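You operate a simulated robot arm through the tools that you are given. There is no shell and no other tool.

Carry out the task below with a simulated robot arm. There is one attempt and no reset: what you move stays moved.

Task
Brush the sand off the plate in the frame with the yellow brush.
Fine: extractor on for it and off after; put the brush back, leave the plate there. Set down upright: what you pick out. What is to be rubbed or washed off counts as gone when no trace of it is left.
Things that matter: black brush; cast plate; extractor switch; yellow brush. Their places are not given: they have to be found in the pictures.

The check looks at the end state, three seconds after you hand in, the way a careful person would. Anything else that was tipped, shoved, dropped, spilled or broken makes it a failure.

Robot
A 6-joint arm with a two-finger parallel gripper, fixed in place. Base frame: the origin is on the floor under the middle of its stand, x ahead of it, y to its left, z up. Units: mm, degrees, N and s.
With the tool pointing down near the work surface it reaches from about 100 to 740 mm from the base axis. Its first joint turns from -115.0 to 115.0 degrees. Payload 3.43 kg.
The tool frame sits at the grasp point between the pads (the TCP): z along the fingers, y along the line on which they close. The tips reach 34 mm beyond it. Largest opening 128 mm; finger width 24, thickness 12; the body of the gripper, 48 by 130 mm, starts 96 mm behind the TCP.
Orientation is that of the tool frame in the base frame, as a unit quaternion [w, x, y, z]. With the fingers straight down and closing along the base's y, the tool's x points along the base's -x, its y along +y and its z along -z.

Tools
- The arm moves only by the tool servo_tool. Its argument "rows" is text: rows parted by semicolons, each of 7 numbers parted by spaces: the shift along the base's x, y, z in m, then the turn, a rotation vector about the base's x, y, z in degrees, then the closure in counts, from 0 (fully open) to 255 (shut). In form: dx dy dz wx wy wz jaw; .... A call has 1 to 20 rows; each row is the pose to reach, as a shift and turn from the pose commanded when the call began. A row lasts 0.2 s, in which the tool goes at most 50 mm and 8.6 degrees; a call with a longer step from one row to the next is refused whole, and so is a gripper value outside its range. A pose out of reach is approached as far as the arm can. The call stops where the force on the tool passes 70 N (or 10 N more than at its start, if that is more) or the arm is blocked; 0.2 s more then pass. Each finger travels about 108 mm/s and halts on what it meets, pressing with about 25 N; the grip force reading is that of the motor and also rises with nothing between the fingers. The clock runs only during rows and for 0.2 s after the last one: add rows that repeat a pose to give the fingers time. It gives the time, the measured TCP pose, the force on the tool (base axes), the opening and the grip force at its end, in the units of the frame above (readings bear some noise), with the torque about the TCP (base axes, N m) and any sound that the robot's microphone picked up.
- Cameras (640 x 400 px; columns grow to the right, rows downward): "scene" is fixed at [410.8, 505.1, 1647.5]; the picture's right is [-0.90, -0.44, 0.00], its down [-0.32, 0.66, -0.68] and it looks along [0.30, -0.61, -0.73] (base axes); focal length 356 px, centre (320, 200). "wrist" rides on the gripper at [76, -11, -160] in the tool frame; the picture's right is [0.15, 0.99, 0.00], its down [-0.88, 0.13, -0.46] and it looks along [-0.45, 0.07, 0.89] (tool axes); focal length 234 px, centre (320, 200).
- camera(camera): a new picture of that camera. The clock stands still meanwhile.
- lift_body(by): moves the trunk up (or, below 0, down) by that many mm; the arm rides with it, the base frame stays. It gives what a move gives, with no picture.
- point_at(camera, pixels): there is no depth. For up to 12 entries [column, row, z] of the newest picture of that camera ("zoom" is the newest enlarged one), the place [x, y] in the base frame at which the ray of that pixel passes the height z, good to about 3 mm, but the place of the scene camera against the robot may be out by one fixed shift of up to 18 mm in any direction. The clock stands still meanwhile.
- inspect(camera, box): a new picture of the part [left, top, right, bottom] of that camera's present view, enlarged. The clock stands still meanwhile.
- sign_off(): hands the job in; it is judged then, once.

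Leave the gripper open and the arm clear of the work at the hand-in unless told otherwise.

The tools are called after "Emit:" as a command line: name --argument value ..., lists and objects as JSON in quotes. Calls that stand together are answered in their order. servo_tool: Moves the arm, as the interface text tells. Its arguments: {"type":"object","properties":{"rows":{"type":"string"}},"required":["rows"]} The other tools are called the same way: lift_body (by) moves the trunk up or down; camera (camera) takes a picture; point_at (camera, pixels) gives the place at which the rays of pixels pass given heights; inspect (camera, box) takes an enlarged picture of a part of a camera's view; sign_off () hands the job in.

At the start:

```text
time_s: 0.0
position: [479.9, -12.4, 1215.6]
tool_rot: [0.0, -0.001, 1.0, -0.001]
ft_force: [-0.4, -0.4, -0.1]
ft_torque: [-0.01, -0.02, -0.01]
finger_gap: 127.8
grip_force: 0.1
trunk travel left (down, up): [-600.0, 190.0]
```

scene: 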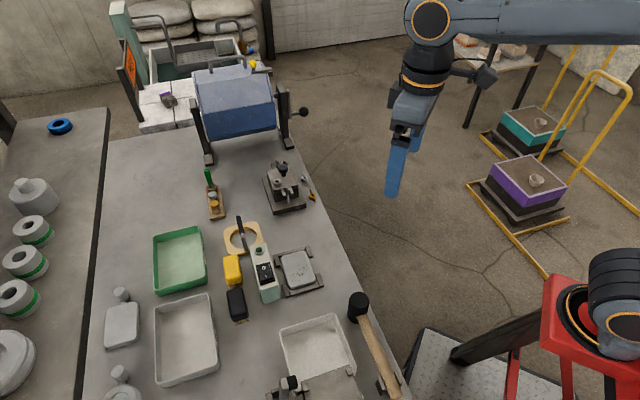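
wrist: 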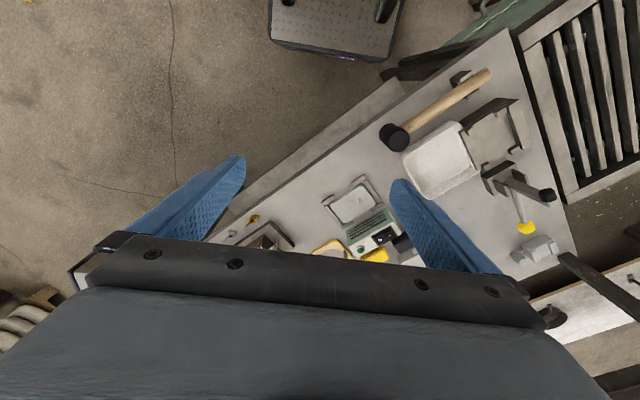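

I see a bench with a framed plate around pixel (297,270), an extractor-like device with a switch around (263,275), a yellow block at (232,269) and a black one at (237,304). I will enlarge those parts.

Emit:
inspect --camera "scene" --box '[210, 210, 340, 330]'

Emit:
inspect --camera "scene" --box '[80, 140, 400, 400]'

Emit:
inspect --camera "wrist" --box '[220, 60, 580, 280]'

```text
3.33 times, centred on (275, 270) of scene
```

zoom: 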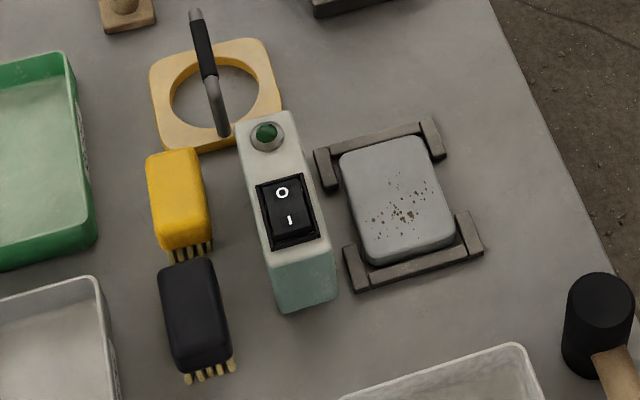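

```text
1.54 times, centred on (240, 270) of scene
```

zoom: 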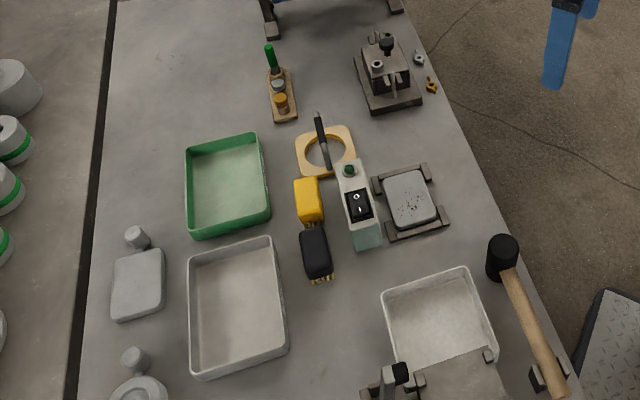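

```text
1.78 times, centred on (400, 170) of wrist
```

zoom: 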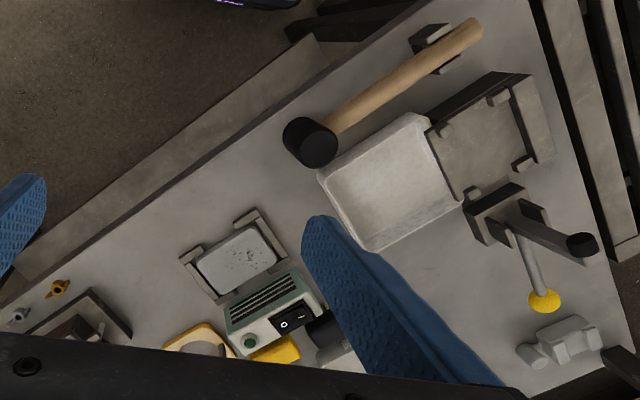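

I will triangulate the bench height using the plate centre, scene (299,270) and wrist (355,205), at several heights.

Emit:
point_at --camera "scene" --pixels '[[299, 270, 600], [299, 270, 700], [299, 270, 800], [299, 270, 900], [360, 305, 700], [360, 305, 800], [360, 305, 900]]'

Emit:
point_at --camera "wrist" --pixels '[[355, 205, 600], [355, 205, 700], [355, 205, 800], [355, 205, 900], [396, 139, 700], [396, 139, 800], [396, 139, 900]]'

```text
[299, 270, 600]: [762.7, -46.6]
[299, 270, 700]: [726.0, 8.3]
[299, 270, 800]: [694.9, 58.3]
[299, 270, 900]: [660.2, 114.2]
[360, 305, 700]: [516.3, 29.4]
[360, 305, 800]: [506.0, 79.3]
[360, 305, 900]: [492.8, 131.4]
```

```text
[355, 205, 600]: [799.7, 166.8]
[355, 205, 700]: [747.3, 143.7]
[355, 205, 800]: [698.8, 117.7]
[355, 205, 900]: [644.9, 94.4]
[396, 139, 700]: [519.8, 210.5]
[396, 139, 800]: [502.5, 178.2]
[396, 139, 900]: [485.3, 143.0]
```

The two rays meet near (663, 100, 875), so the bench is roughly at z 860. I will move the tool forward and left at the present height so that the wrist camera sees the brushes, the switch and the plate better.

Emit:
servo_tool --rows "0.03 0.025 0 0 0 0 0; 0.06 0.05 0 0 0 0 0; 0.09 0.075 0 0 0 0 0; 0.12 0.1 0 0 0 0 0; 0.12 0.1 0 0 0 0 0"

Emit:
camera --camera "wrist"

Emit:
camera --camera "scene"

```text
time_s: 1.2
position: [600.9, 87.8, 1216.9]
tool_rot: [0.0, 0.0, 1.0, 0.0]
ft_force: [0.5, -0.8, 0.2]
ft_torque: [0.01, 0.01, -0.02]
finger_gap: 128.0
grip_force: 0.1
trunk travel left (down, up): [-600.0, 190.0]
```

```text
taken
```

wrist: 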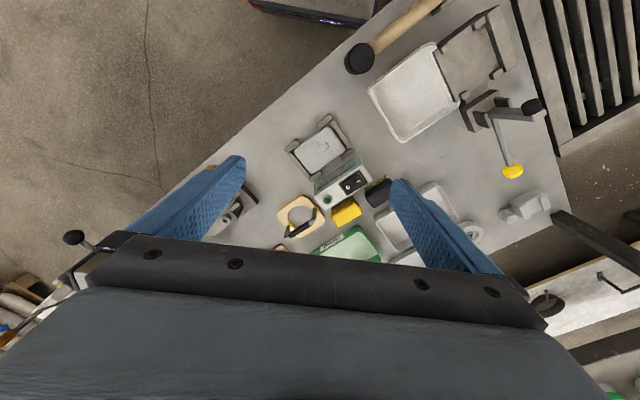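

```text
taken
```

scene: 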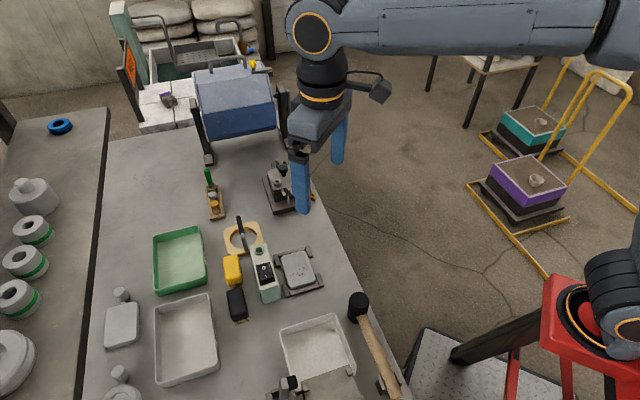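

Now the wrist picture shows the plate at (319,150), the switch at (353,180), the yellow brush at (346,212) and the black brush at (378,190). I will enlarge that part.

Emit:
inspect --camera "wrist" --box '[260, 100, 420, 250]'

```text
2.67 times, centred on (340, 175) of wrist
```

zoom: 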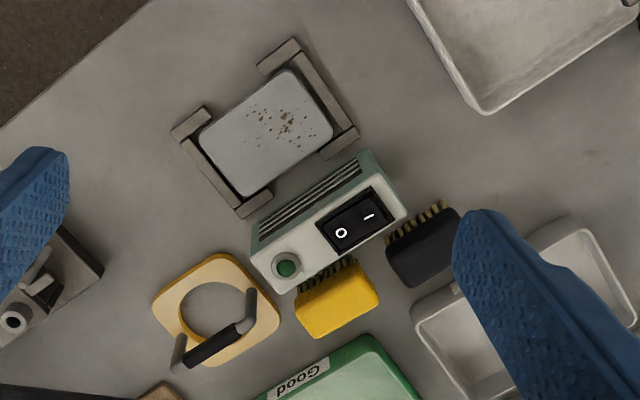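

I will get the rays for several features of the new wrist picture using the zoom: plate corners, frame, switch halves, brushes.

Emit:
point_at --camera "zoom" --pixels '[[268, 133, 800], [268, 133, 900], [335, 297, 850], [335, 297, 900], [425, 245, 850], [425, 245, 900], [341, 232, 900], [341, 232, 950], [369, 217, 900], [369, 217, 950], [286, 268, 900], [286, 268, 950]]'

Emit:
inspect --camera "scene" --box '[210, 210, 340, 330]'

Emit:
point_at --camera "zoom" --pixels '[[398, 200, 800], [398, 200, 900], [176, 195, 850], [176, 195, 900], [190, 310, 850], [190, 310, 900], [282, 192, 900], [282, 192, 950], [290, 220, 900], [290, 220, 950], [267, 133, 900], [267, 133, 950]]'

```text
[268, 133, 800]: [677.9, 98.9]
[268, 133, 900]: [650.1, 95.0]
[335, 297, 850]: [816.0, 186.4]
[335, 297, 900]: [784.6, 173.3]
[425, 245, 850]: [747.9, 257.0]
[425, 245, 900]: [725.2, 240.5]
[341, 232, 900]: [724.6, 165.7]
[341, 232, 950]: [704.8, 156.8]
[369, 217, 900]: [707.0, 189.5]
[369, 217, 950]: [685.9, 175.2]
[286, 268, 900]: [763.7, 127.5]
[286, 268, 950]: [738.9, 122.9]
```

```text
3.33 times, centred on (275, 270) of scene
```

zoom: 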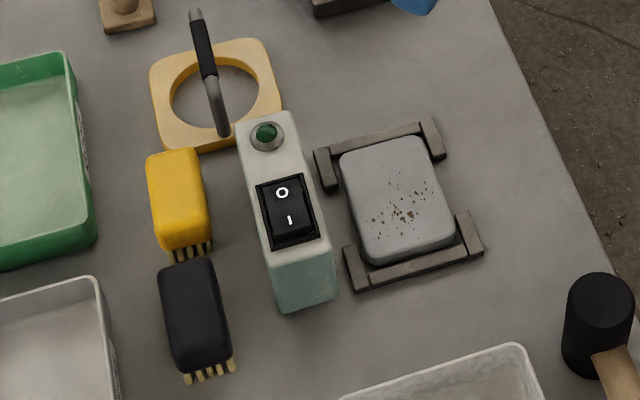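

```text
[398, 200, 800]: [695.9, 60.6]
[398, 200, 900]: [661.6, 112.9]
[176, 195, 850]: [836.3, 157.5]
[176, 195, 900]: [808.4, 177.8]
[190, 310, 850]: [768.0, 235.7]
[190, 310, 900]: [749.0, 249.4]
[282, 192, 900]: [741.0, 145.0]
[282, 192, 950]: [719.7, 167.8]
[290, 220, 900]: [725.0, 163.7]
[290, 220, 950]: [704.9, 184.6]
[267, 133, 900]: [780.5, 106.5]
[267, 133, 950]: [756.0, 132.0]
```

The plate triangulates to about (655, 96, 885); the yellow brush lies farther out, near (785, 172). I will go closer for a better estimate: forward 60 mm, left 40 mm, down 100 mm (tips stay about 170 mm above everything).

Emit:
servo_tool --rows "0.015 0.01 -0.025 0 0 0 0; 0.03 0.02 -0.05 0 0 0 0; 0.045 0.03 -0.075 0 0 0 0; 0.06 0.04 -0.1 0 0 0 0; 0.06 0.04 -0.1 0 0 0 0"

Emit:
camera --camera "wrist"

Emit:
camera --camera "scene"

```text
time_s: 2.4
position: [659.6, 129.8, 1116.2]
tool_rot: [-0.001, 0.0, 1.0, 0.001]
ft_force: [0.0, -0.5, 0.6]
ft_torque: [-0.01, 0.0, -0.01]
finger_gap: 128.2
grip_force: 0.0
trunk travel left (down, up): [-600.0, 190.0]
```

```text
taken
```

wrist: 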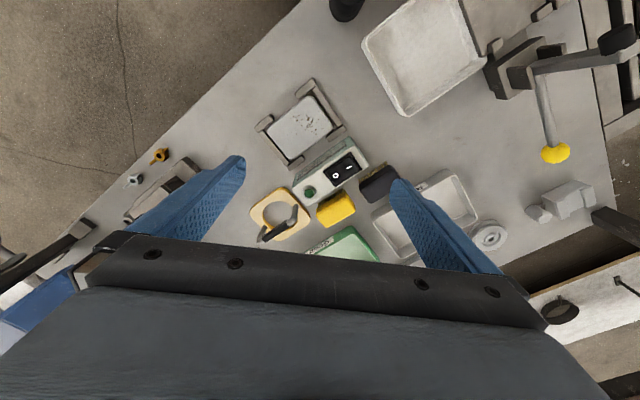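

```text
taken
```

scene: 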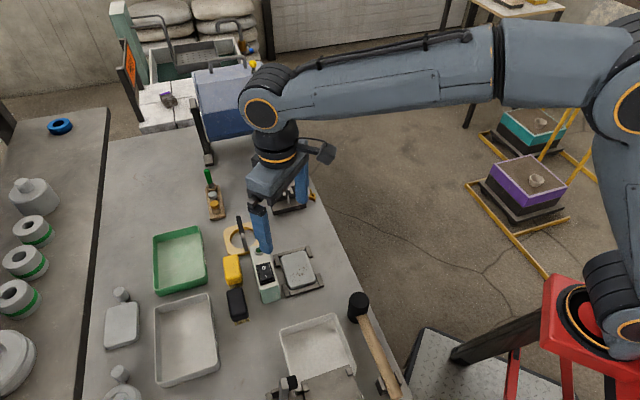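

The arm is over the work at (660,130,1116). I will enlarge the wrist picture around the extractor and brushes.

Emit:
inspect --camera "wrist" --box '[240, 70, 420, 250]'

```text
2.22 times, centred on (330, 160) of wrist
```

zoom: 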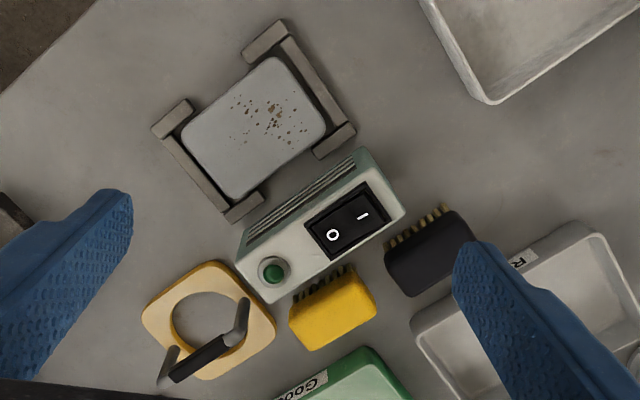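

I will get rays for the main features in this zoom.

Emit:
point_at --camera "zoom" --pixels '[[256, 128, 850], [256, 128, 900], [333, 312, 850], [333, 312, 900], [428, 254, 850], [428, 254, 900], [333, 234, 900], [333, 234, 950], [363, 215, 900], [363, 215, 950], [274, 271, 900], [274, 271, 950]]'

```text
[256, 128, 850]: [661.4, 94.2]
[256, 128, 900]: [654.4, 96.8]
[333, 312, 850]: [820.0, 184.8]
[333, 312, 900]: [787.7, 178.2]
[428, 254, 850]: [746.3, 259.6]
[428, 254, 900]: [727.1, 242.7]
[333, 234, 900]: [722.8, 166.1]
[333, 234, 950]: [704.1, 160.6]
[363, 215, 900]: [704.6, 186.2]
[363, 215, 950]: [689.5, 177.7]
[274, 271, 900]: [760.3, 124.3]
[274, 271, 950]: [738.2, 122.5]
```

I will calibrate the scene camera's fixed shift with the known finger tip: enlarge the scene view around the blue finger near (260,235).

Emit:
inspect --camera "scene" --box '[230, 180, 330, 260]'

```text
5.00 times, centred on (280, 220) of scene
```

zoom: 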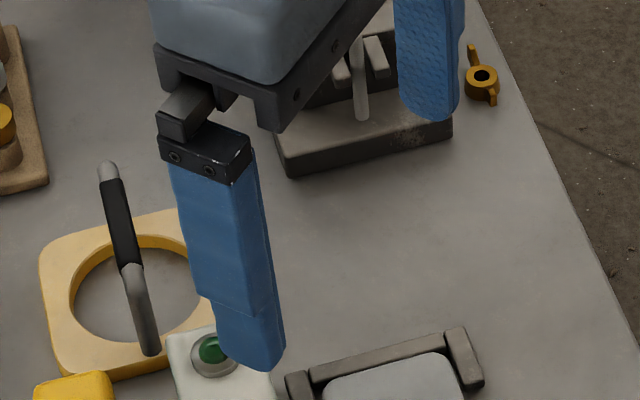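

I will ask where the finger's lower outer corners, zoom (266,371) and (217,356), appear at the known tip height of 1082; they should be near (648,206) and (672,206).

Emit:
point_at --camera "zoom" --pixels '[[266, 371, 1082], [217, 356, 1082], [285, 348, 1082], [440, 121, 1082], [400, 105, 1082]]'

```text
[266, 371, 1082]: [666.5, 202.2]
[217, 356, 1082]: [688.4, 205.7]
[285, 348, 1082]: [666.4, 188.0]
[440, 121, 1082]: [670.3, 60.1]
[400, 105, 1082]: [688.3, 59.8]
```

The scene camera's shift looks like about (+18,-5) mm. To understand the arm's reach I will check at what height the shoulder, scene (600,315), lies near the base axis.

Emit:
point_at --camera "scene" --pixels '[[600, 300, 800], [600, 300, 900], [600, 300, 1000], [600, 300, 1100], [620, 110, 1300], [620, 110, 1400], [620, 110, 1500], [265, 105, 1300], [265, 105, 1400], [265, 105, 1500]]'

```text
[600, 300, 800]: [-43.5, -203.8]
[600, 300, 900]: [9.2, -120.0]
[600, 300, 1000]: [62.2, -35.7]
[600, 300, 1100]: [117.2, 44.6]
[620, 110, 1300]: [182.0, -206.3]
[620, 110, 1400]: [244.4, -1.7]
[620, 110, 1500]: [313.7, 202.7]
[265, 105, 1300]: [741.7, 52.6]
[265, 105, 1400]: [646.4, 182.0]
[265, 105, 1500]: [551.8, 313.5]
```

Triangulating with that correction gives: switch "0" at about (712,163,928), "1" at (695.5,181,930), plate centre (660,94.5,855), yellow brush top (794,179,891), black brush (736,249,881). The objects are aligned at about 134° in the base plane. I will now test the reach above the yellow brush at a safe height, turning the gripper by -46° so that it would close across the brush width.

Emit:
servo_tool --rows "0.02 0.008 -0.008 0 0 -7.6 0; 0.042 0.016 -0.016 0 0 -15.2 0; 0.065 0.024 -0.024 0 0 -22.8 0; 0.088 0.032 -0.032 0 0 -30.4 0; 0.111 0.04 -0.04 0 0 -38 0; 0.134 0.049 -0.056 0 0 -46 0; 0.134 0.049 -0.056 0 0 -46 0; 0.134 0.049 -0.056 0 0 -46 0"

Emit:
camera --camera "wrist"

Emit:
camera --camera "scene"

```text
time_s: 4.2
position: [794.5, 176.0, 1062.2]
tool_rot: [0.0, 0.391, 0.92, 0.0]
ft_force: [0.3, -0.3, -0.1]
ft_torque: [-0.03, -0.01, 0.04]
finger_gap: 127.9
grip_force: 0.1
trunk travel left (down, up): [-600.0, 190.0]
```

```text
taken
```

wrist: 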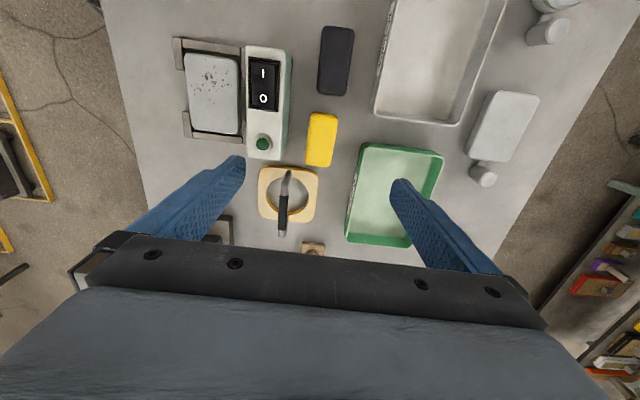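

```text
taken
```

scene: 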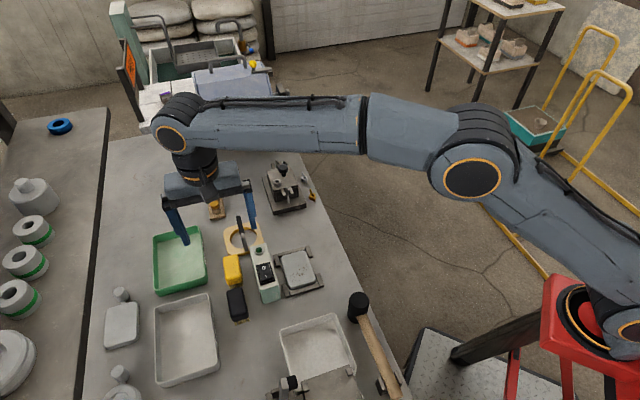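

The arm does reach (794,176,1062). The wrist view is now nearly aligned with the bench. I will enlarge it around the brushes, extractor and plate.

Emit:
inspect --camera "wrist" --box '[170, 20, 370, 250]'

Emit:
inspect --camera "wrist" --box '[220, 20, 380, 180]'

```text
1.74 times, centred on (270, 135) of wrist
```

zoom: 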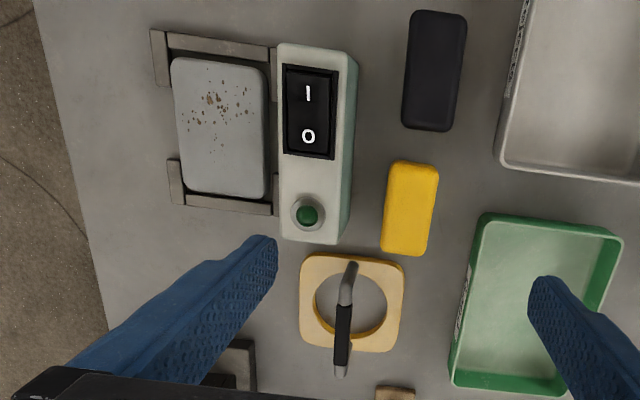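

```text
2.50 times, centred on (300, 100) of wrist
```

zoom: 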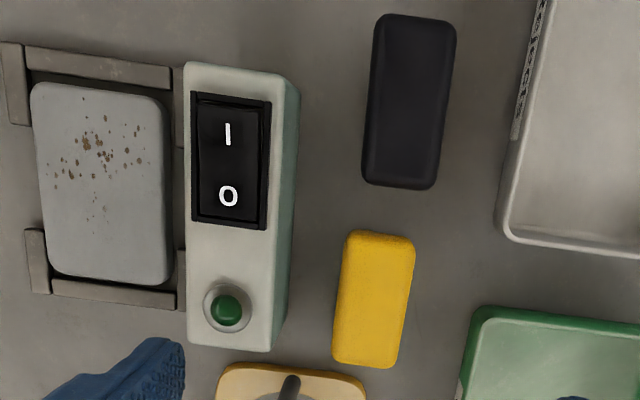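

I will get rays for the brush corners, switch marks and plate corners from this zoom.

Emit:
point_at --camera "zoom" --pixels '[[374, 299, 880], [374, 299, 900], [348, 234, 890], [414, 242, 890], [399, 366, 890], [333, 358, 890], [228, 196, 928], [227, 134, 928], [104, 183, 855], [228, 310, 925], [410, 100, 880]]'

Emit:
point_at --camera "zoom" --pixels '[[30, 90, 855], [158, 97, 855], [172, 278, 855], [50, 268, 855], [104, 183, 880], [228, 196, 900], [227, 134, 900], [192, 92, 928], [271, 102, 928], [264, 230, 928], [191, 220, 928]]'

```text
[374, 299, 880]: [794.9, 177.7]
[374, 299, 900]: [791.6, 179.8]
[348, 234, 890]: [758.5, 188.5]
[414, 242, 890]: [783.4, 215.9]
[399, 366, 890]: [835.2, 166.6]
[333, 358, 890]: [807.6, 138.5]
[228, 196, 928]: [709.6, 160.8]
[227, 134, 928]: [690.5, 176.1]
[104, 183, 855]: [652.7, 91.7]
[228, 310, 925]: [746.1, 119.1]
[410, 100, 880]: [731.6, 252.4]
```

```text
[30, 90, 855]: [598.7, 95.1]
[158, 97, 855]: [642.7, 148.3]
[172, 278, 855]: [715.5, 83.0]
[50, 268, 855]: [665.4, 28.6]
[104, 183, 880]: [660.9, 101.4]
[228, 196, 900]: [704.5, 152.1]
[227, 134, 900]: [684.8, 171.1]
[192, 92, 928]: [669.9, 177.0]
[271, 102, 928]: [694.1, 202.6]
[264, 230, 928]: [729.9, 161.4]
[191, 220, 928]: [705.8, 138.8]
```

The brush top measures about 38 x 71 mm, centred at about (794,178), with axes at 45°/135°. I will look at the side of the brush in the scene view to see the height of the block against the bristles.

Emit:
inspect --camera "scene" --box '[212, 245, 262, 325]'

Emit:
inspect --camera "scene" --box '[262, 235, 332, 305]'

```text
5.00 times, centred on (237, 285) of scene
```

zoom: 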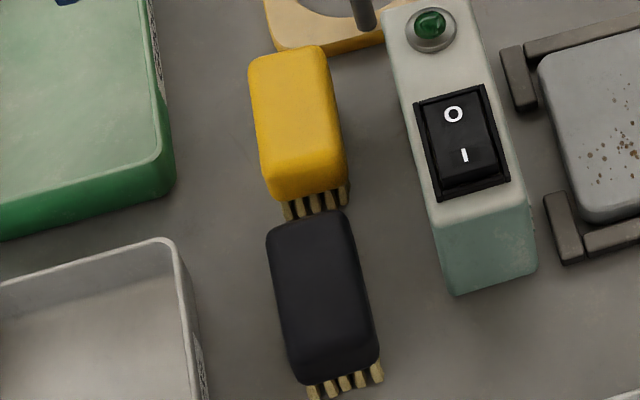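

```text
5.71 times, centred on (297, 270) of scene
```

zoom: 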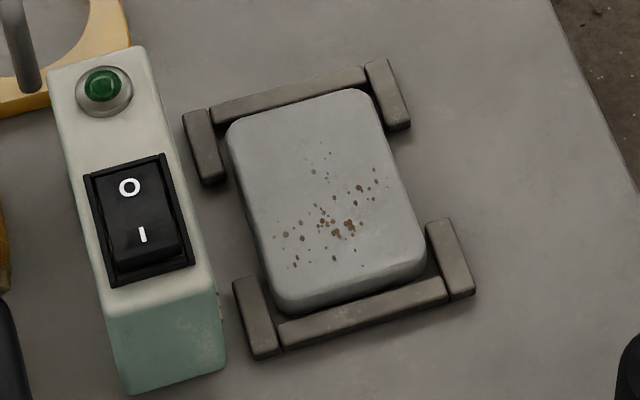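

The sand sits mainly on the half of the plate towards the "1" side of the bench, and the plate stands slightly above its frame brackets. I will close the jaws and move above the "1" end of the rocker at (693,178), TCP z 1010, then look again.

Emit:
servo_tool --rows "-0.025 0.001 -0.012 0 0 0 255; -0.05 0.001 -0.025 0 0 0 255; -0.075 0.002 -0.038 0 0 0 255; -0.1015 0.002 -0.052 0 0 0 255; -0.1015 0.002 -0.052 0 0 0 255; -0.1015 0.002 -0.052 0 0 0 255"

Emit:
camera --camera "wrist"

Emit:
inspect --camera "wrist" --box '[250, 80, 410, 220]'

Emit:
inspect --camera "scene" --box '[220, 200, 320, 300]'

```text
time_s: 5.6
position: [691.4, 180.2, 1006.7]
tool_rot: [0.0, 0.39, 0.921, 0.0]
ft_force: [-0.2, -0.5, -0.1]
ft_torque: [-0.02, 0.01, 0.01]
finger_gap: 0.0
grip_force: 25.0
trunk travel left (down, up): [-600.0, 190.0]
```

```text
taken
```

wrist: 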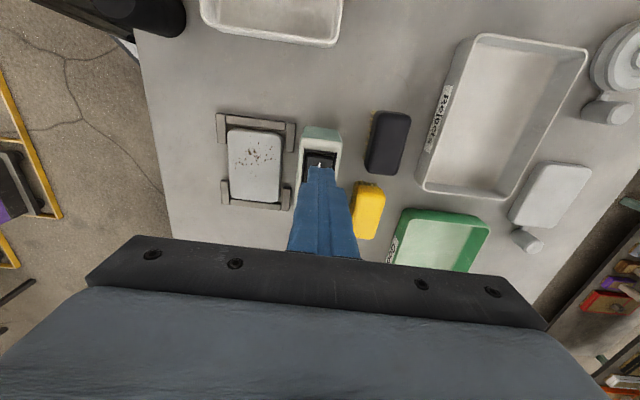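

```text
2.86 times, centred on (330, 150) of wrist
```

zoom: 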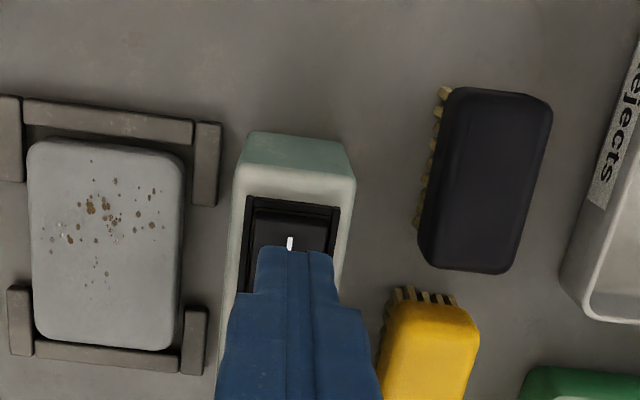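

```text
4.00 times, centred on (270, 250) of scene
```

zoom: 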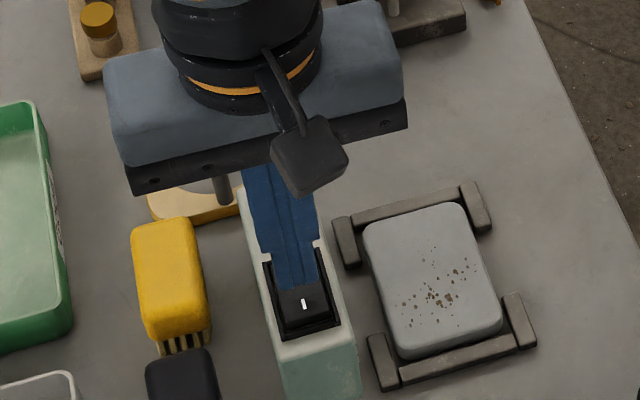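

The tip hangs just over the "1" mark, zoom (290,242). I will check its place at rocker height, plus the rocker's end edge.

Emit:
inspect --camera "wrist" --box '[290, 120, 350, 180]'

Emit:
point_at --camera "wrist" --pixels '[[319.5, 165, 930], [306, 153.5, 928], [335, 155.5, 928], [320, 175.5, 972], [302, 147, 925], [340, 150, 925]]'

```text
6.67 times, centred on (320, 150) of wrist
```

zoom: 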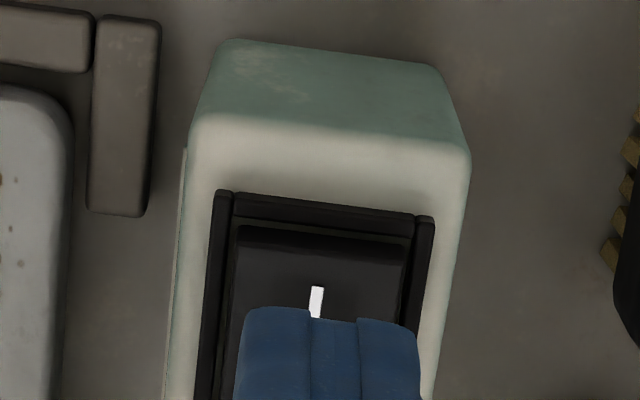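

```text
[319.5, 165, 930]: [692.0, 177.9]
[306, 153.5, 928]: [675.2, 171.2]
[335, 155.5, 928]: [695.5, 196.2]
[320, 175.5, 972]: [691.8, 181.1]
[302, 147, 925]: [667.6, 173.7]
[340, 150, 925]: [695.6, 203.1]
```

Seen from the rocker's end edge (zoom row 235), the tip centre is about 7 mm from that end, so I will shift 5 mm towards the rocker middle and lower to about 5 mm above it.

Emit:
servo_tool --rows "0.0035 -0.0035 0 0 0 0 255; 0.0035 -0.0035 -0.015 0 0 0 255; 0.0035 -0.0035 -0.03 0 0 0 255; 0.0035 -0.0035 -0.033 0 0 0 255; 0.0035 -0.0035 -0.033 0 0 0 255"

Emit:
inspect --camera "wrist" --box '[280, 120, 360, 200]'

Emit:
inspect --camera "scene" --box '[240, 240, 300, 300]'

```text
time_s: 6.8
position: [696.6, 176.2, 974.0]
tool_rot: [0.0, 0.39, 0.921, 0.0]
ft_force: [-0.6, 0.6, 0.6]
ft_torque: [0.0, -0.01, -0.02]
finger_gap: 0.1
grip_force: 25.6
trunk travel left (down, up): [-600.0, 190.0]
```

```text
5.00 times, centred on (320, 160) of wrist
```

zoom: 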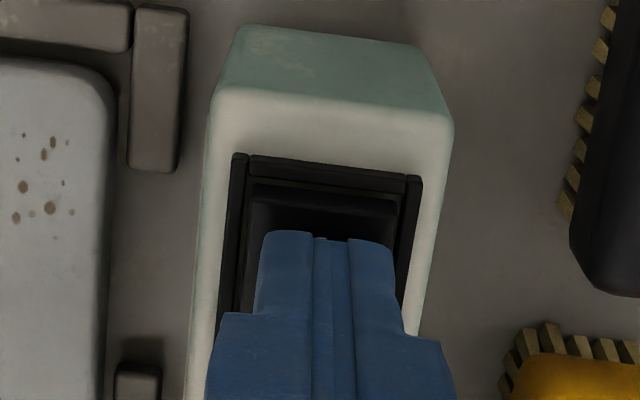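

```text
6.67 times, centred on (270, 270) of scene
```

zoom: 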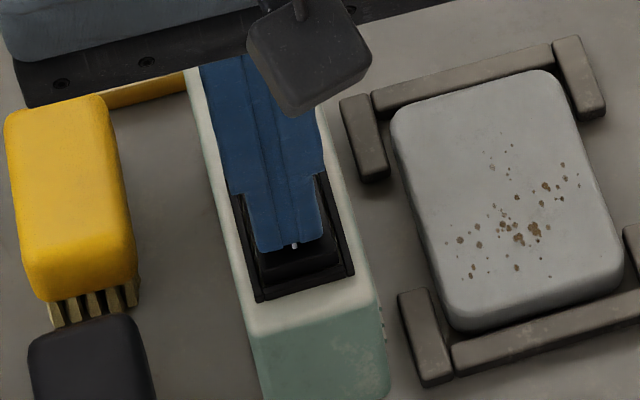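

The tip is centred sideways on the rocker but a little short of its end; I will shift 3.5 mm outward and press down in small steps, watching the force.

Emit:
servo_tool --rows "-0.0025 0.0025 0 0 0 0 255; -0.0025 0.0025 -0.002 0 0 0 255; -0.0025 0.0025 -0.004 0 0 0 255; -0.0025 0.0025 -0.006 0 0 0 255; -0.0025 0.0025 -0.007 0 0 0 255; -0.0025 0.0025 -0.008 0 0 0 255"

```text
time_s: 8.2
position: [693.9, 179.0, 973.1]
tool_rot: [0.003, 0.39, 0.921, 0.002]
ft_force: [-9.8, 2.6, 52.7]
ft_torque: [-0.38, 0.07, -0.39]
finger_gap: 0.0
grip_force: 24.7
trunk travel left (down, up): [-600.0, 190.0]
```

The force is already 53 N at z 973, so contact began higher than expected. I will look at what is touched.

Emit:
inspect --camera "wrist" --box '[280, 120, 360, 200]'

Emit:
inspect --camera "scene" --box '[240, 230, 300, 300]'

```text
5.00 times, centred on (320, 160) of wrist
```

zoom: 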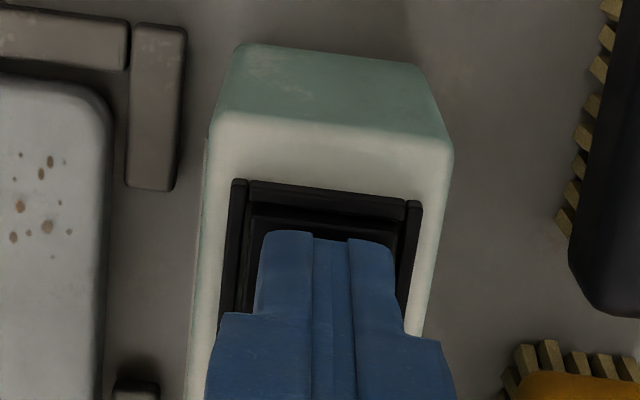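

```text
5.71 times, centred on (270, 265) of scene
```

zoom: 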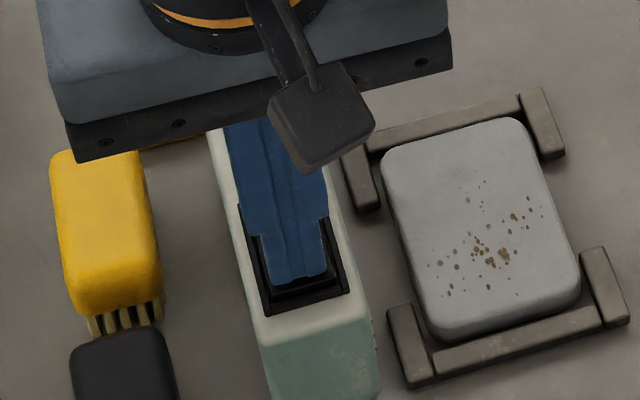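

No sound was reported. I will lift off and look at the rocker and the lamp.

Emit:
servo_tool --rows "0 0 0.008 0 0 0 255; 0 0 0.03 0 0 0 255; 0.03 -0.03 0.05 0 0 0 255; 0.06 -0.06 0.07 0 0 0 255; 0.06 -0.06 0.07 0 0 0 255"

Emit:
inspect --camera "wrist" --box '[260, 20, 380, 180]'

Emit:
inspect --camera "scene" --box '[230, 230, 310, 310]'

```text
time_s: 9.4
position: [755.3, 117.7, 1036.8]
tool_rot: [0.0, 0.39, 0.921, 0.0]
ft_force: [0.3, 0.5, 0.7]
ft_torque: [-0.06, 0.04, 0.0]
finger_gap: 0.3
grip_force: 25.1
trunk travel left (down, up): [-600.0, 190.0]
```

```text
2.50 times, centred on (320, 100) of wrist
```

zoom: 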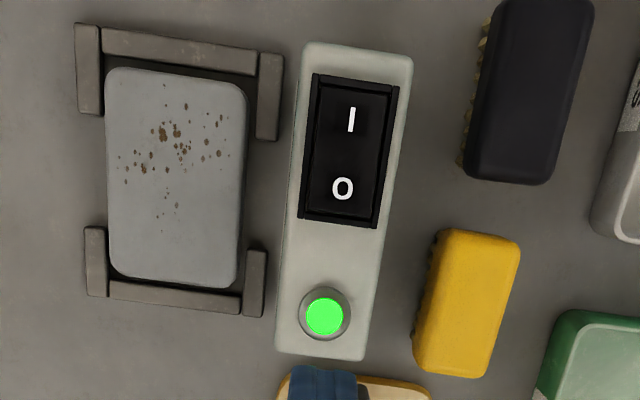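

```text
5.00 times, centred on (270, 270) of scene
```

zoom: 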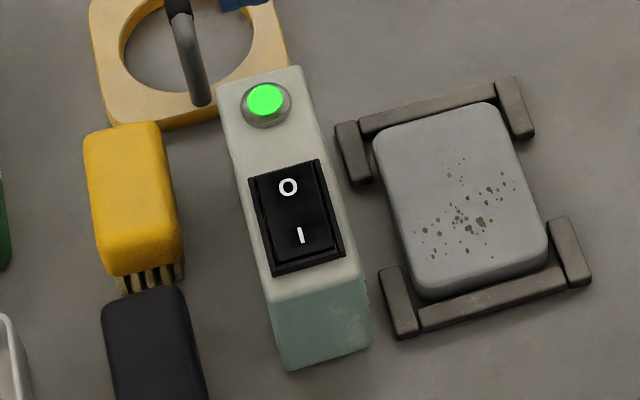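

The green lamp is lit: the extractor is on. Next I take a wrist picture here to refine the yellow brush's place before going to it.

Emit:
inspect --camera "wrist" --box '[260, 20, 420, 180]'

Emit:
point_at --camera "zoom" --pixels '[[415, 303, 880], [415, 303, 900], [392, 231, 890], [469, 242, 890], [438, 376, 890], [363, 366, 890], [120, 78, 865], [242, 92, 865], [188, 280, 865], [65, 272, 865]]'

```text
2.50 times, centred on (340, 100) of wrist
```

zoom: 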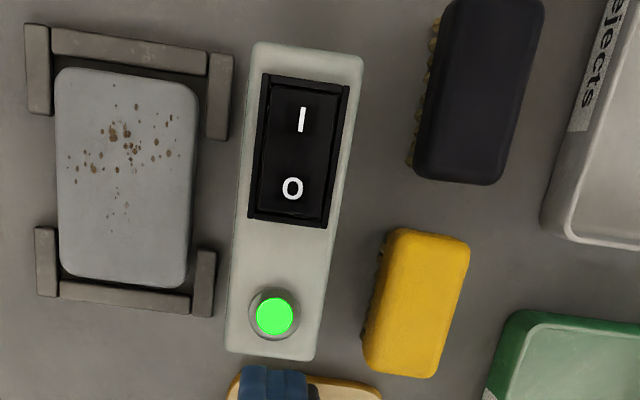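

```text
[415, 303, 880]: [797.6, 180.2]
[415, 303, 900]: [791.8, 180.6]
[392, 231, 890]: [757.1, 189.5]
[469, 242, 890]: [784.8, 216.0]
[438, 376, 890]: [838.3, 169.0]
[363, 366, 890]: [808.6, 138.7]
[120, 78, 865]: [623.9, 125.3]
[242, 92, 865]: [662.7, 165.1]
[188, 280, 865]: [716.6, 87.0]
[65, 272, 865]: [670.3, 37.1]
```

The brush centre comes out again at about (796,178.5), top z about 890, axes at 45°. I will move above it, jaws opened to about 56 mm, TCP at about z 982, and look.

Emit:
servo_tool --rows "0.014 0.02 0 0 0 0.4 143; 0.028 0.04 -0.01 0 0 0.8 143; 0.042 0.0607 -0.03 0 0 1.2 143; 0.042 0.0607 -0.055 0 0 1.2 143; 0.042 0.0607 -0.055 0 0 1.2 143; 0.042 0.0607 -0.055 0 0 1.2 143"

Emit:
camera --camera "wrist"

Emit:
inspect --camera "wrist" --box '[240, 60, 400, 240]'

Emit:
inspect --camera "scene" --box '[170, 180, 290, 300]'

```text
time_s: 10.8
position: [797.1, 177.8, 981.8]
tool_rot: [0.0, 0.381, 0.925, -0.001]
ft_force: [-0.4, -0.5, 0.3]
ft_torque: [0.0, 0.0, 0.01]
finger_gap: 56.0
grip_force: 0.0
trunk travel left (down, up): [-600.0, 190.0]
```

```text
taken
```

wrist: 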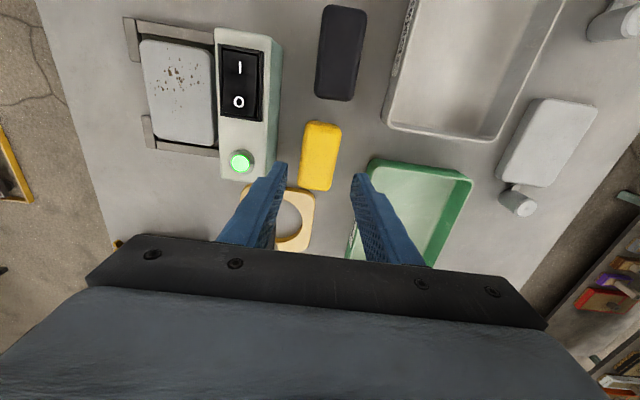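

```text
2.22 times, centred on (320, 150) of wrist
```

zoom: 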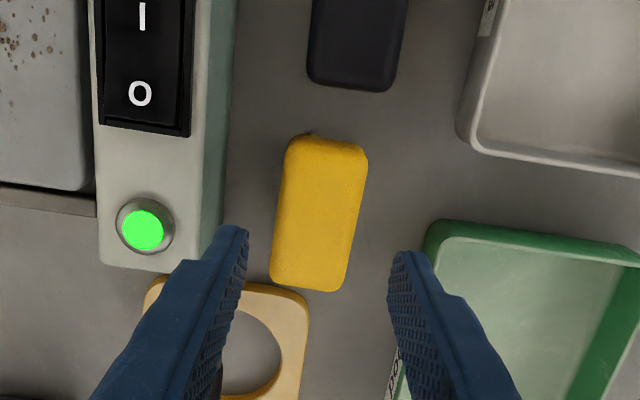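

```text
3.33 times, centred on (230, 240) of scene
```

zoom: 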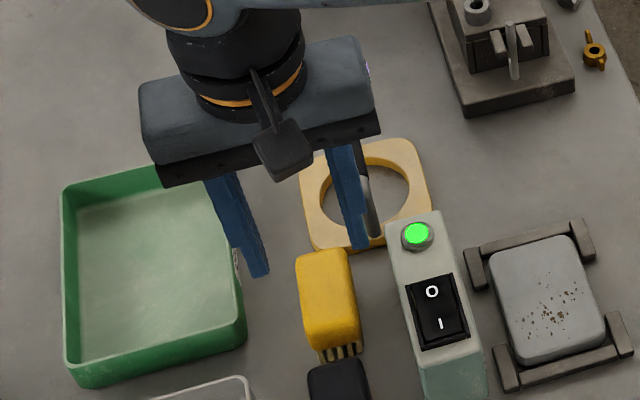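

The brush top centre, wrist (319.5,156), coincides with where the TCP projects (320,157). Clearances to the extractor and the green tray look about 10 mm. I will lower to TCP z 920 and look again.

Emit:
servo_tool --rows "0 0 -0.015 0 0 0 143; 0 0 -0.03 0 0 0 143; 0 0 -0.045 0 0 0 143; 0 0 -0.06 0 0 0 143; 0 0 -0.06 0 0 0 143"

Emit:
inspect --camera "wrist" --box '[240, 60, 400, 240]'

Emit:
inspect --camera "scene" --box '[195, 230, 275, 310]'

```text
time_s: 12.0
position: [795.2, 177.3, 921.2]
tool_rot: [0.0, 0.38, 0.925, 0.0]
ft_force: [0.6, 0.7, -0.1]
ft_torque: [-0.02, 0.0, -0.01]
finger_gap: 56.1
grip_force: 0.2
trunk travel left (down, up): [-600.0, 190.0]
```

```text
2.22 times, centred on (320, 150) of wrist
```

zoom: 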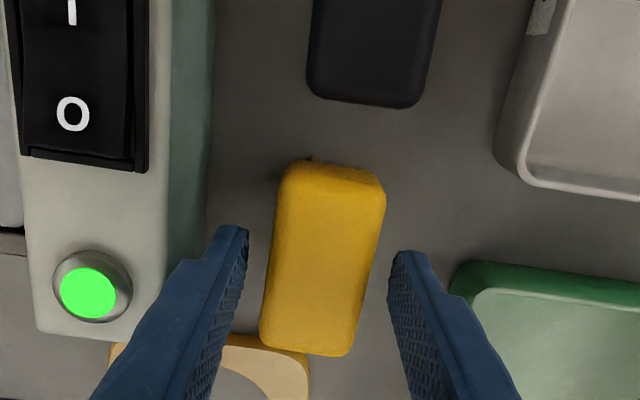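

```text
5.00 times, centred on (235, 270) of scene
```

zoom: 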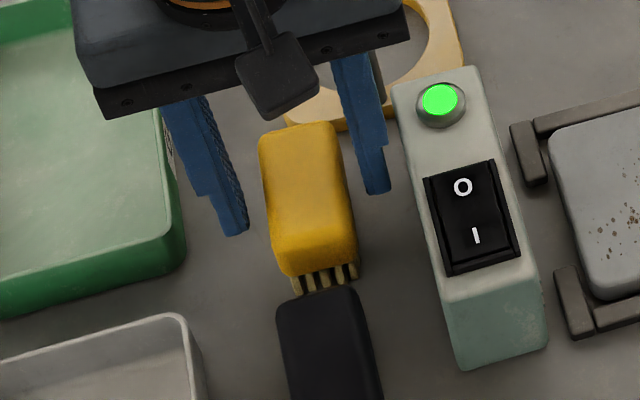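

Aligned and clear on both sides. I will lower another 18 mm slowly, watching the force.

Emit:
servo_tool --rows "0 0 -0.005 0 0 0 143; 0 0 -0.01 0 0 0 143; 0 0 -0.015 0 0 0 143; 0 0 -0.018 0 0 0 143; 0 0 -0.018 0 0 0 143"

Emit:
inspect --camera "wrist" --box '[240, 60, 400, 240]'

Emit:
inspect --camera "scene" --box '[205, 240, 265, 300]'

```text
time_s: 13.2
position: [796.3, 178.9, 905.1]
tool_rot: [0.001, 0.382, 0.924, -0.001]
ft_force: [0.2, -0.8, 0.1]
ft_torque: [0.01, -0.02, -0.02]
finger_gap: 56.4
grip_force: 0.1
trunk travel left (down, up): [-600.0, 190.0]
```

```text
2.22 times, centred on (320, 150) of wrist
```

zoom: 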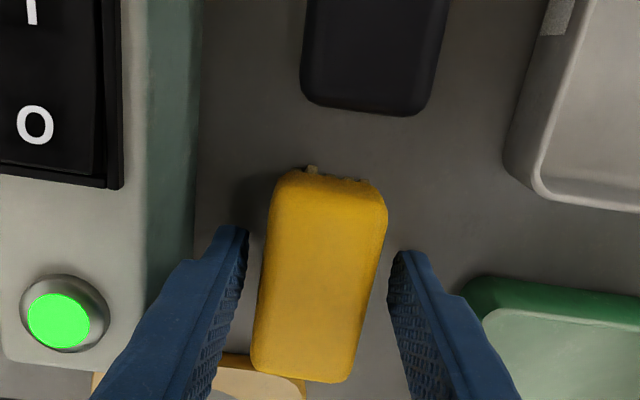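

```text
6.67 times, centred on (235, 270) of scene
```

zoom: 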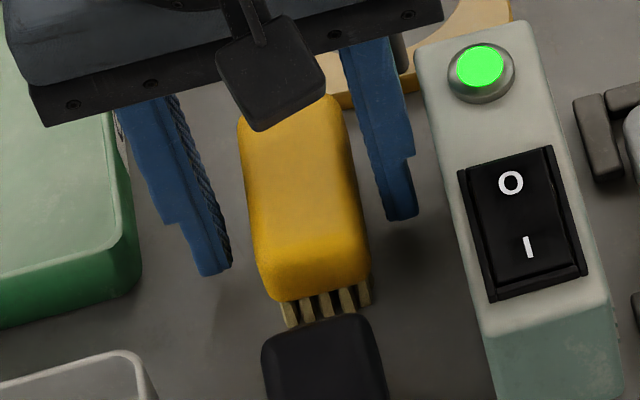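

The brush is centred within 1 mm. The block seems to span roughly z 868-890 with bristles below; I will go 5 mm lower and close the jaws.

Emit:
servo_tool --rows "0 0 -0.0025 0 0 0 143; 0 0 -0.005 0 0 0 143; 0 0 -0.005 0 0 0 175; 0 0 -0.005 0 0 0 200; 0 0 -0.005 0 0 0 255; 0 0 -0.005 0 0 0 255; 0 0 -0.005 0 0 0 255"

Emit:
inspect --camera "wrist" --box '[240, 60, 400, 240]'

Emit:
inspect --camera "scene" --box '[205, 240, 265, 300]'

```text
time_s: 14.8
position: [795.9, 178.5, 898.5]
tool_rot: [0.0, 0.38, 0.925, 0.0]
ft_force: [-0.5, 0.6, -0.6]
ft_torque: [-0.01, -0.01, -0.01]
finger_gap: 37.6
grip_force: 25.2
trunk travel left (down, up): [-600.0, 190.0]
```

```text
2.22 times, centred on (320, 150) of wrist
```

zoom: 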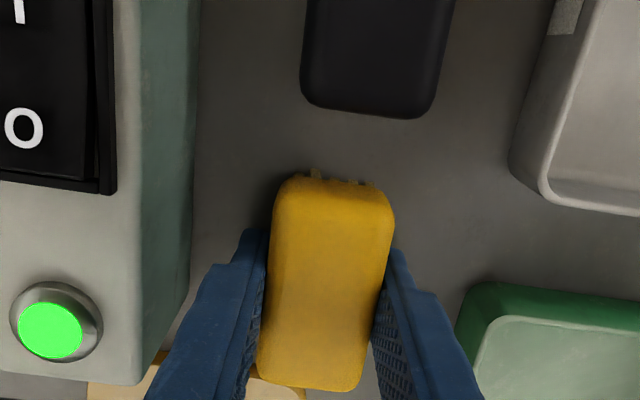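

```text
6.67 times, centred on (235, 270) of scene
```

zoom: 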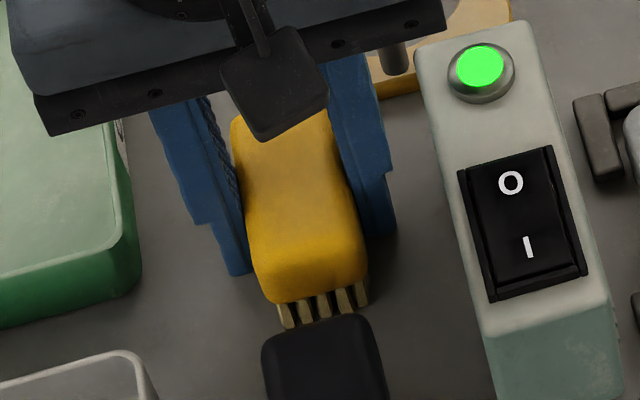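

The brush is held (gap 37.6 mm). I will lift it 115 mm straight up and check the hold.

Emit:
servo_tool --rows "0 0 0.005 0 0 0 255; 0 0 0.015 0 0 0 255; 0 0 0.035 0 0 0 255; 0 0 0.06 0 0 0 255; 0 0 0.09 0 0 0 255; 0 0 0.115 0 0 0 255; 0 0 0.115 0 0 0 255"

Emit:
inspect --camera "scene" --box '[180, 190, 330, 310]'

Emit:
inspect --camera "wrist" --box '[130, 20, 400, 240]'

```text
time_s: 16.4
position: [796.0, 178.2, 1013.4]
tool_rot: [0.001, 0.381, 0.925, 0.0]
ft_force: [0.2, 0.5, -0.8]
ft_torque: [0.01, -0.03, 0.03]
finger_gap: 37.3
grip_force: 24.7
trunk travel left (down, up): [-600.0, 190.0]
```

```text
3.33 times, centred on (255, 250) of scene
```

zoom: 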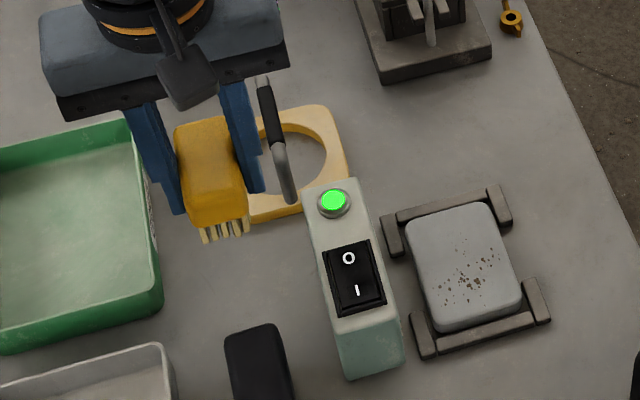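

```text
1.82 times, centred on (265, 130) of wrist
```

zoom: 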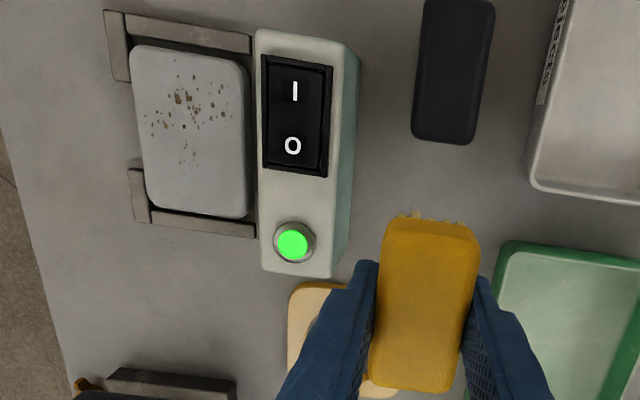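

The brush is held upright. To see the plate well I will carry the brush over the lamp end of the extractor (bristles about 25 mm above it) and then to a spot beside the plate at (722,32), still at z 1013.

Emit:
servo_tool --rows "-0.017 -0.017 0.005 0 0 0 255; -0.034 -0.034 0.01 0 0 0 255; -0.051 -0.051 0.01 0 0 0 255; -0.068 -0.068 0.01 0 0 0 255; -0.085 -0.085 0.01 0 0 0 255; -0.08 -0.115 0.01 0 0 0 255; -0.0734 -0.1463 0.01 0 0 0 255; -0.0734 -0.1463 0.01 0 0 0 255"

Emit:
camera --camera "wrist"

Emit:
inspect --camera "wrist" --box '[230, 40, 430, 240]'

Emit:
inspect --camera "scene" --box '[220, 190, 340, 310]'

```text
time_s: 18.2
position: [722.3, 32.3, 1024.3]
tool_rot: [0.0, 0.379, 0.925, 0.0]
ft_force: [0.1, -0.2, -1.2]
ft_torque: [0.01, 0.0, 0.01]
finger_gap: 37.7
grip_force: 25.0
trunk travel left (down, up): [-600.0, 190.0]
```

```text
taken
```

wrist: 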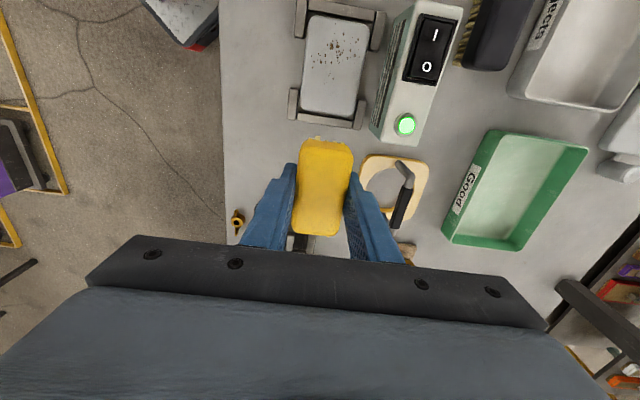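

```text
2.00 times, centred on (330, 140) of wrist
```

zoom: 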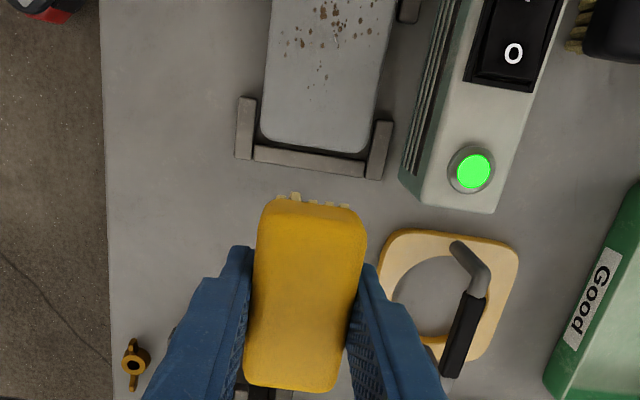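

```text
3.33 times, centred on (280, 250) of scene
```

zoom: 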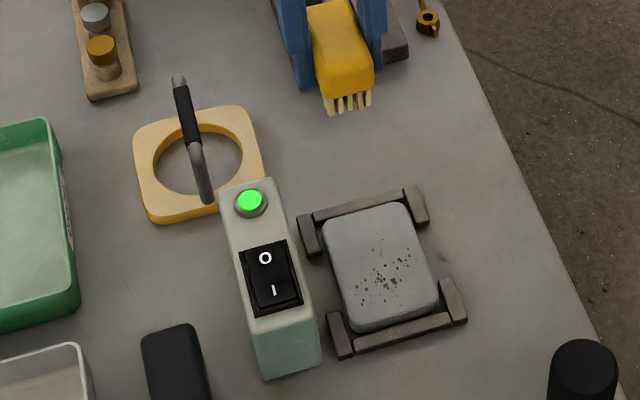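

I will compute the plate corner places from this wrist picture: (308,15), (367,22), (352.5,117.5), (301,110), plus frame pieces.

Emit:
inspect --camera "wrist" --box '[270, 0, 400, 130]'

Emit:
point_at --camera "wrist" --pixels '[[308, 14, 860], [368, 22, 860], [353, 118, 860], [300, 110, 860], [308, 14, 870], [368, 22, 870], [353, 118, 870], [300, 110, 870], [334, 66, 865], [334, 66, 880]]'

```text
3.08 times, centred on (335, 65) of wrist
```

zoom: 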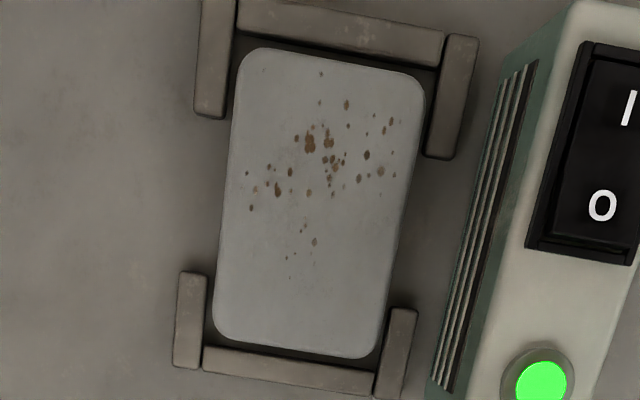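

```text
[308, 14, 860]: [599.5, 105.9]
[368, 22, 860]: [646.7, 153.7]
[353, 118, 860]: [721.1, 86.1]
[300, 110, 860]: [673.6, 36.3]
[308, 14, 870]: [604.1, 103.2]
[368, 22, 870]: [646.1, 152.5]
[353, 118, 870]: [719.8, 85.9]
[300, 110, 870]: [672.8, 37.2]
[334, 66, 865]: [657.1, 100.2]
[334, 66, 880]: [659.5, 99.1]
```

The plate is about 66 x 100 mm, centred at about (660,95.5); the sand is spread over most of it. I will move above its centre and lower until the bristles are about 25 mm above it.

Emit:
servo_tool --rows "-0.0205 0.021 0 0 0 0 255; -0.041 0.042 0 0 0 0 255; -0.062 0.0635 0 0 0 0 255; -0.062 0.0635 -0.025 0 0 0 255; -0.062 0.0635 -0.05 0 0 0 255; -0.062 0.0635 -0.08 0 0 0 255; -0.062 0.0635 -0.08 0 0 0 255"

Emit:
inspect --camera "scene" --box '[240, 210, 340, 310]'

Emit:
inspect --camera "wrist" --box '[230, 40, 430, 240]'

```text
time_s: 19.8
position: [659.9, 95.0, 944.6]
tool_rot: [0.0, 0.381, 0.925, 0.001]
ft_force: [-0.6, 0.2, -0.9]
ft_torque: [-0.01, -0.03, 0.03]
finger_gap: 37.6
grip_force: 24.7
trunk travel left (down, up): [-600.0, 190.0]
```

```text
4.00 times, centred on (290, 260) of scene
```

zoom: 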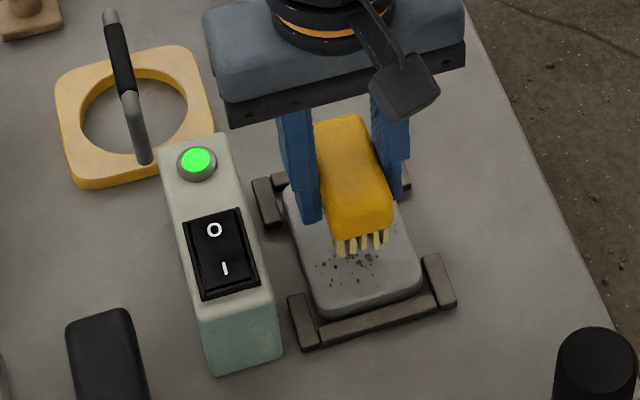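

```text
2.00 times, centred on (330, 140) of wrist
```

zoom: 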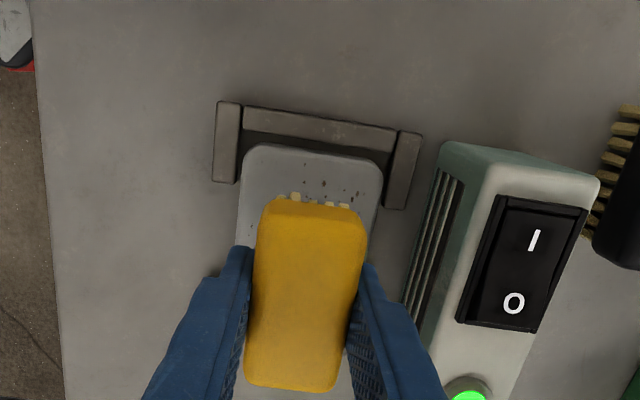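

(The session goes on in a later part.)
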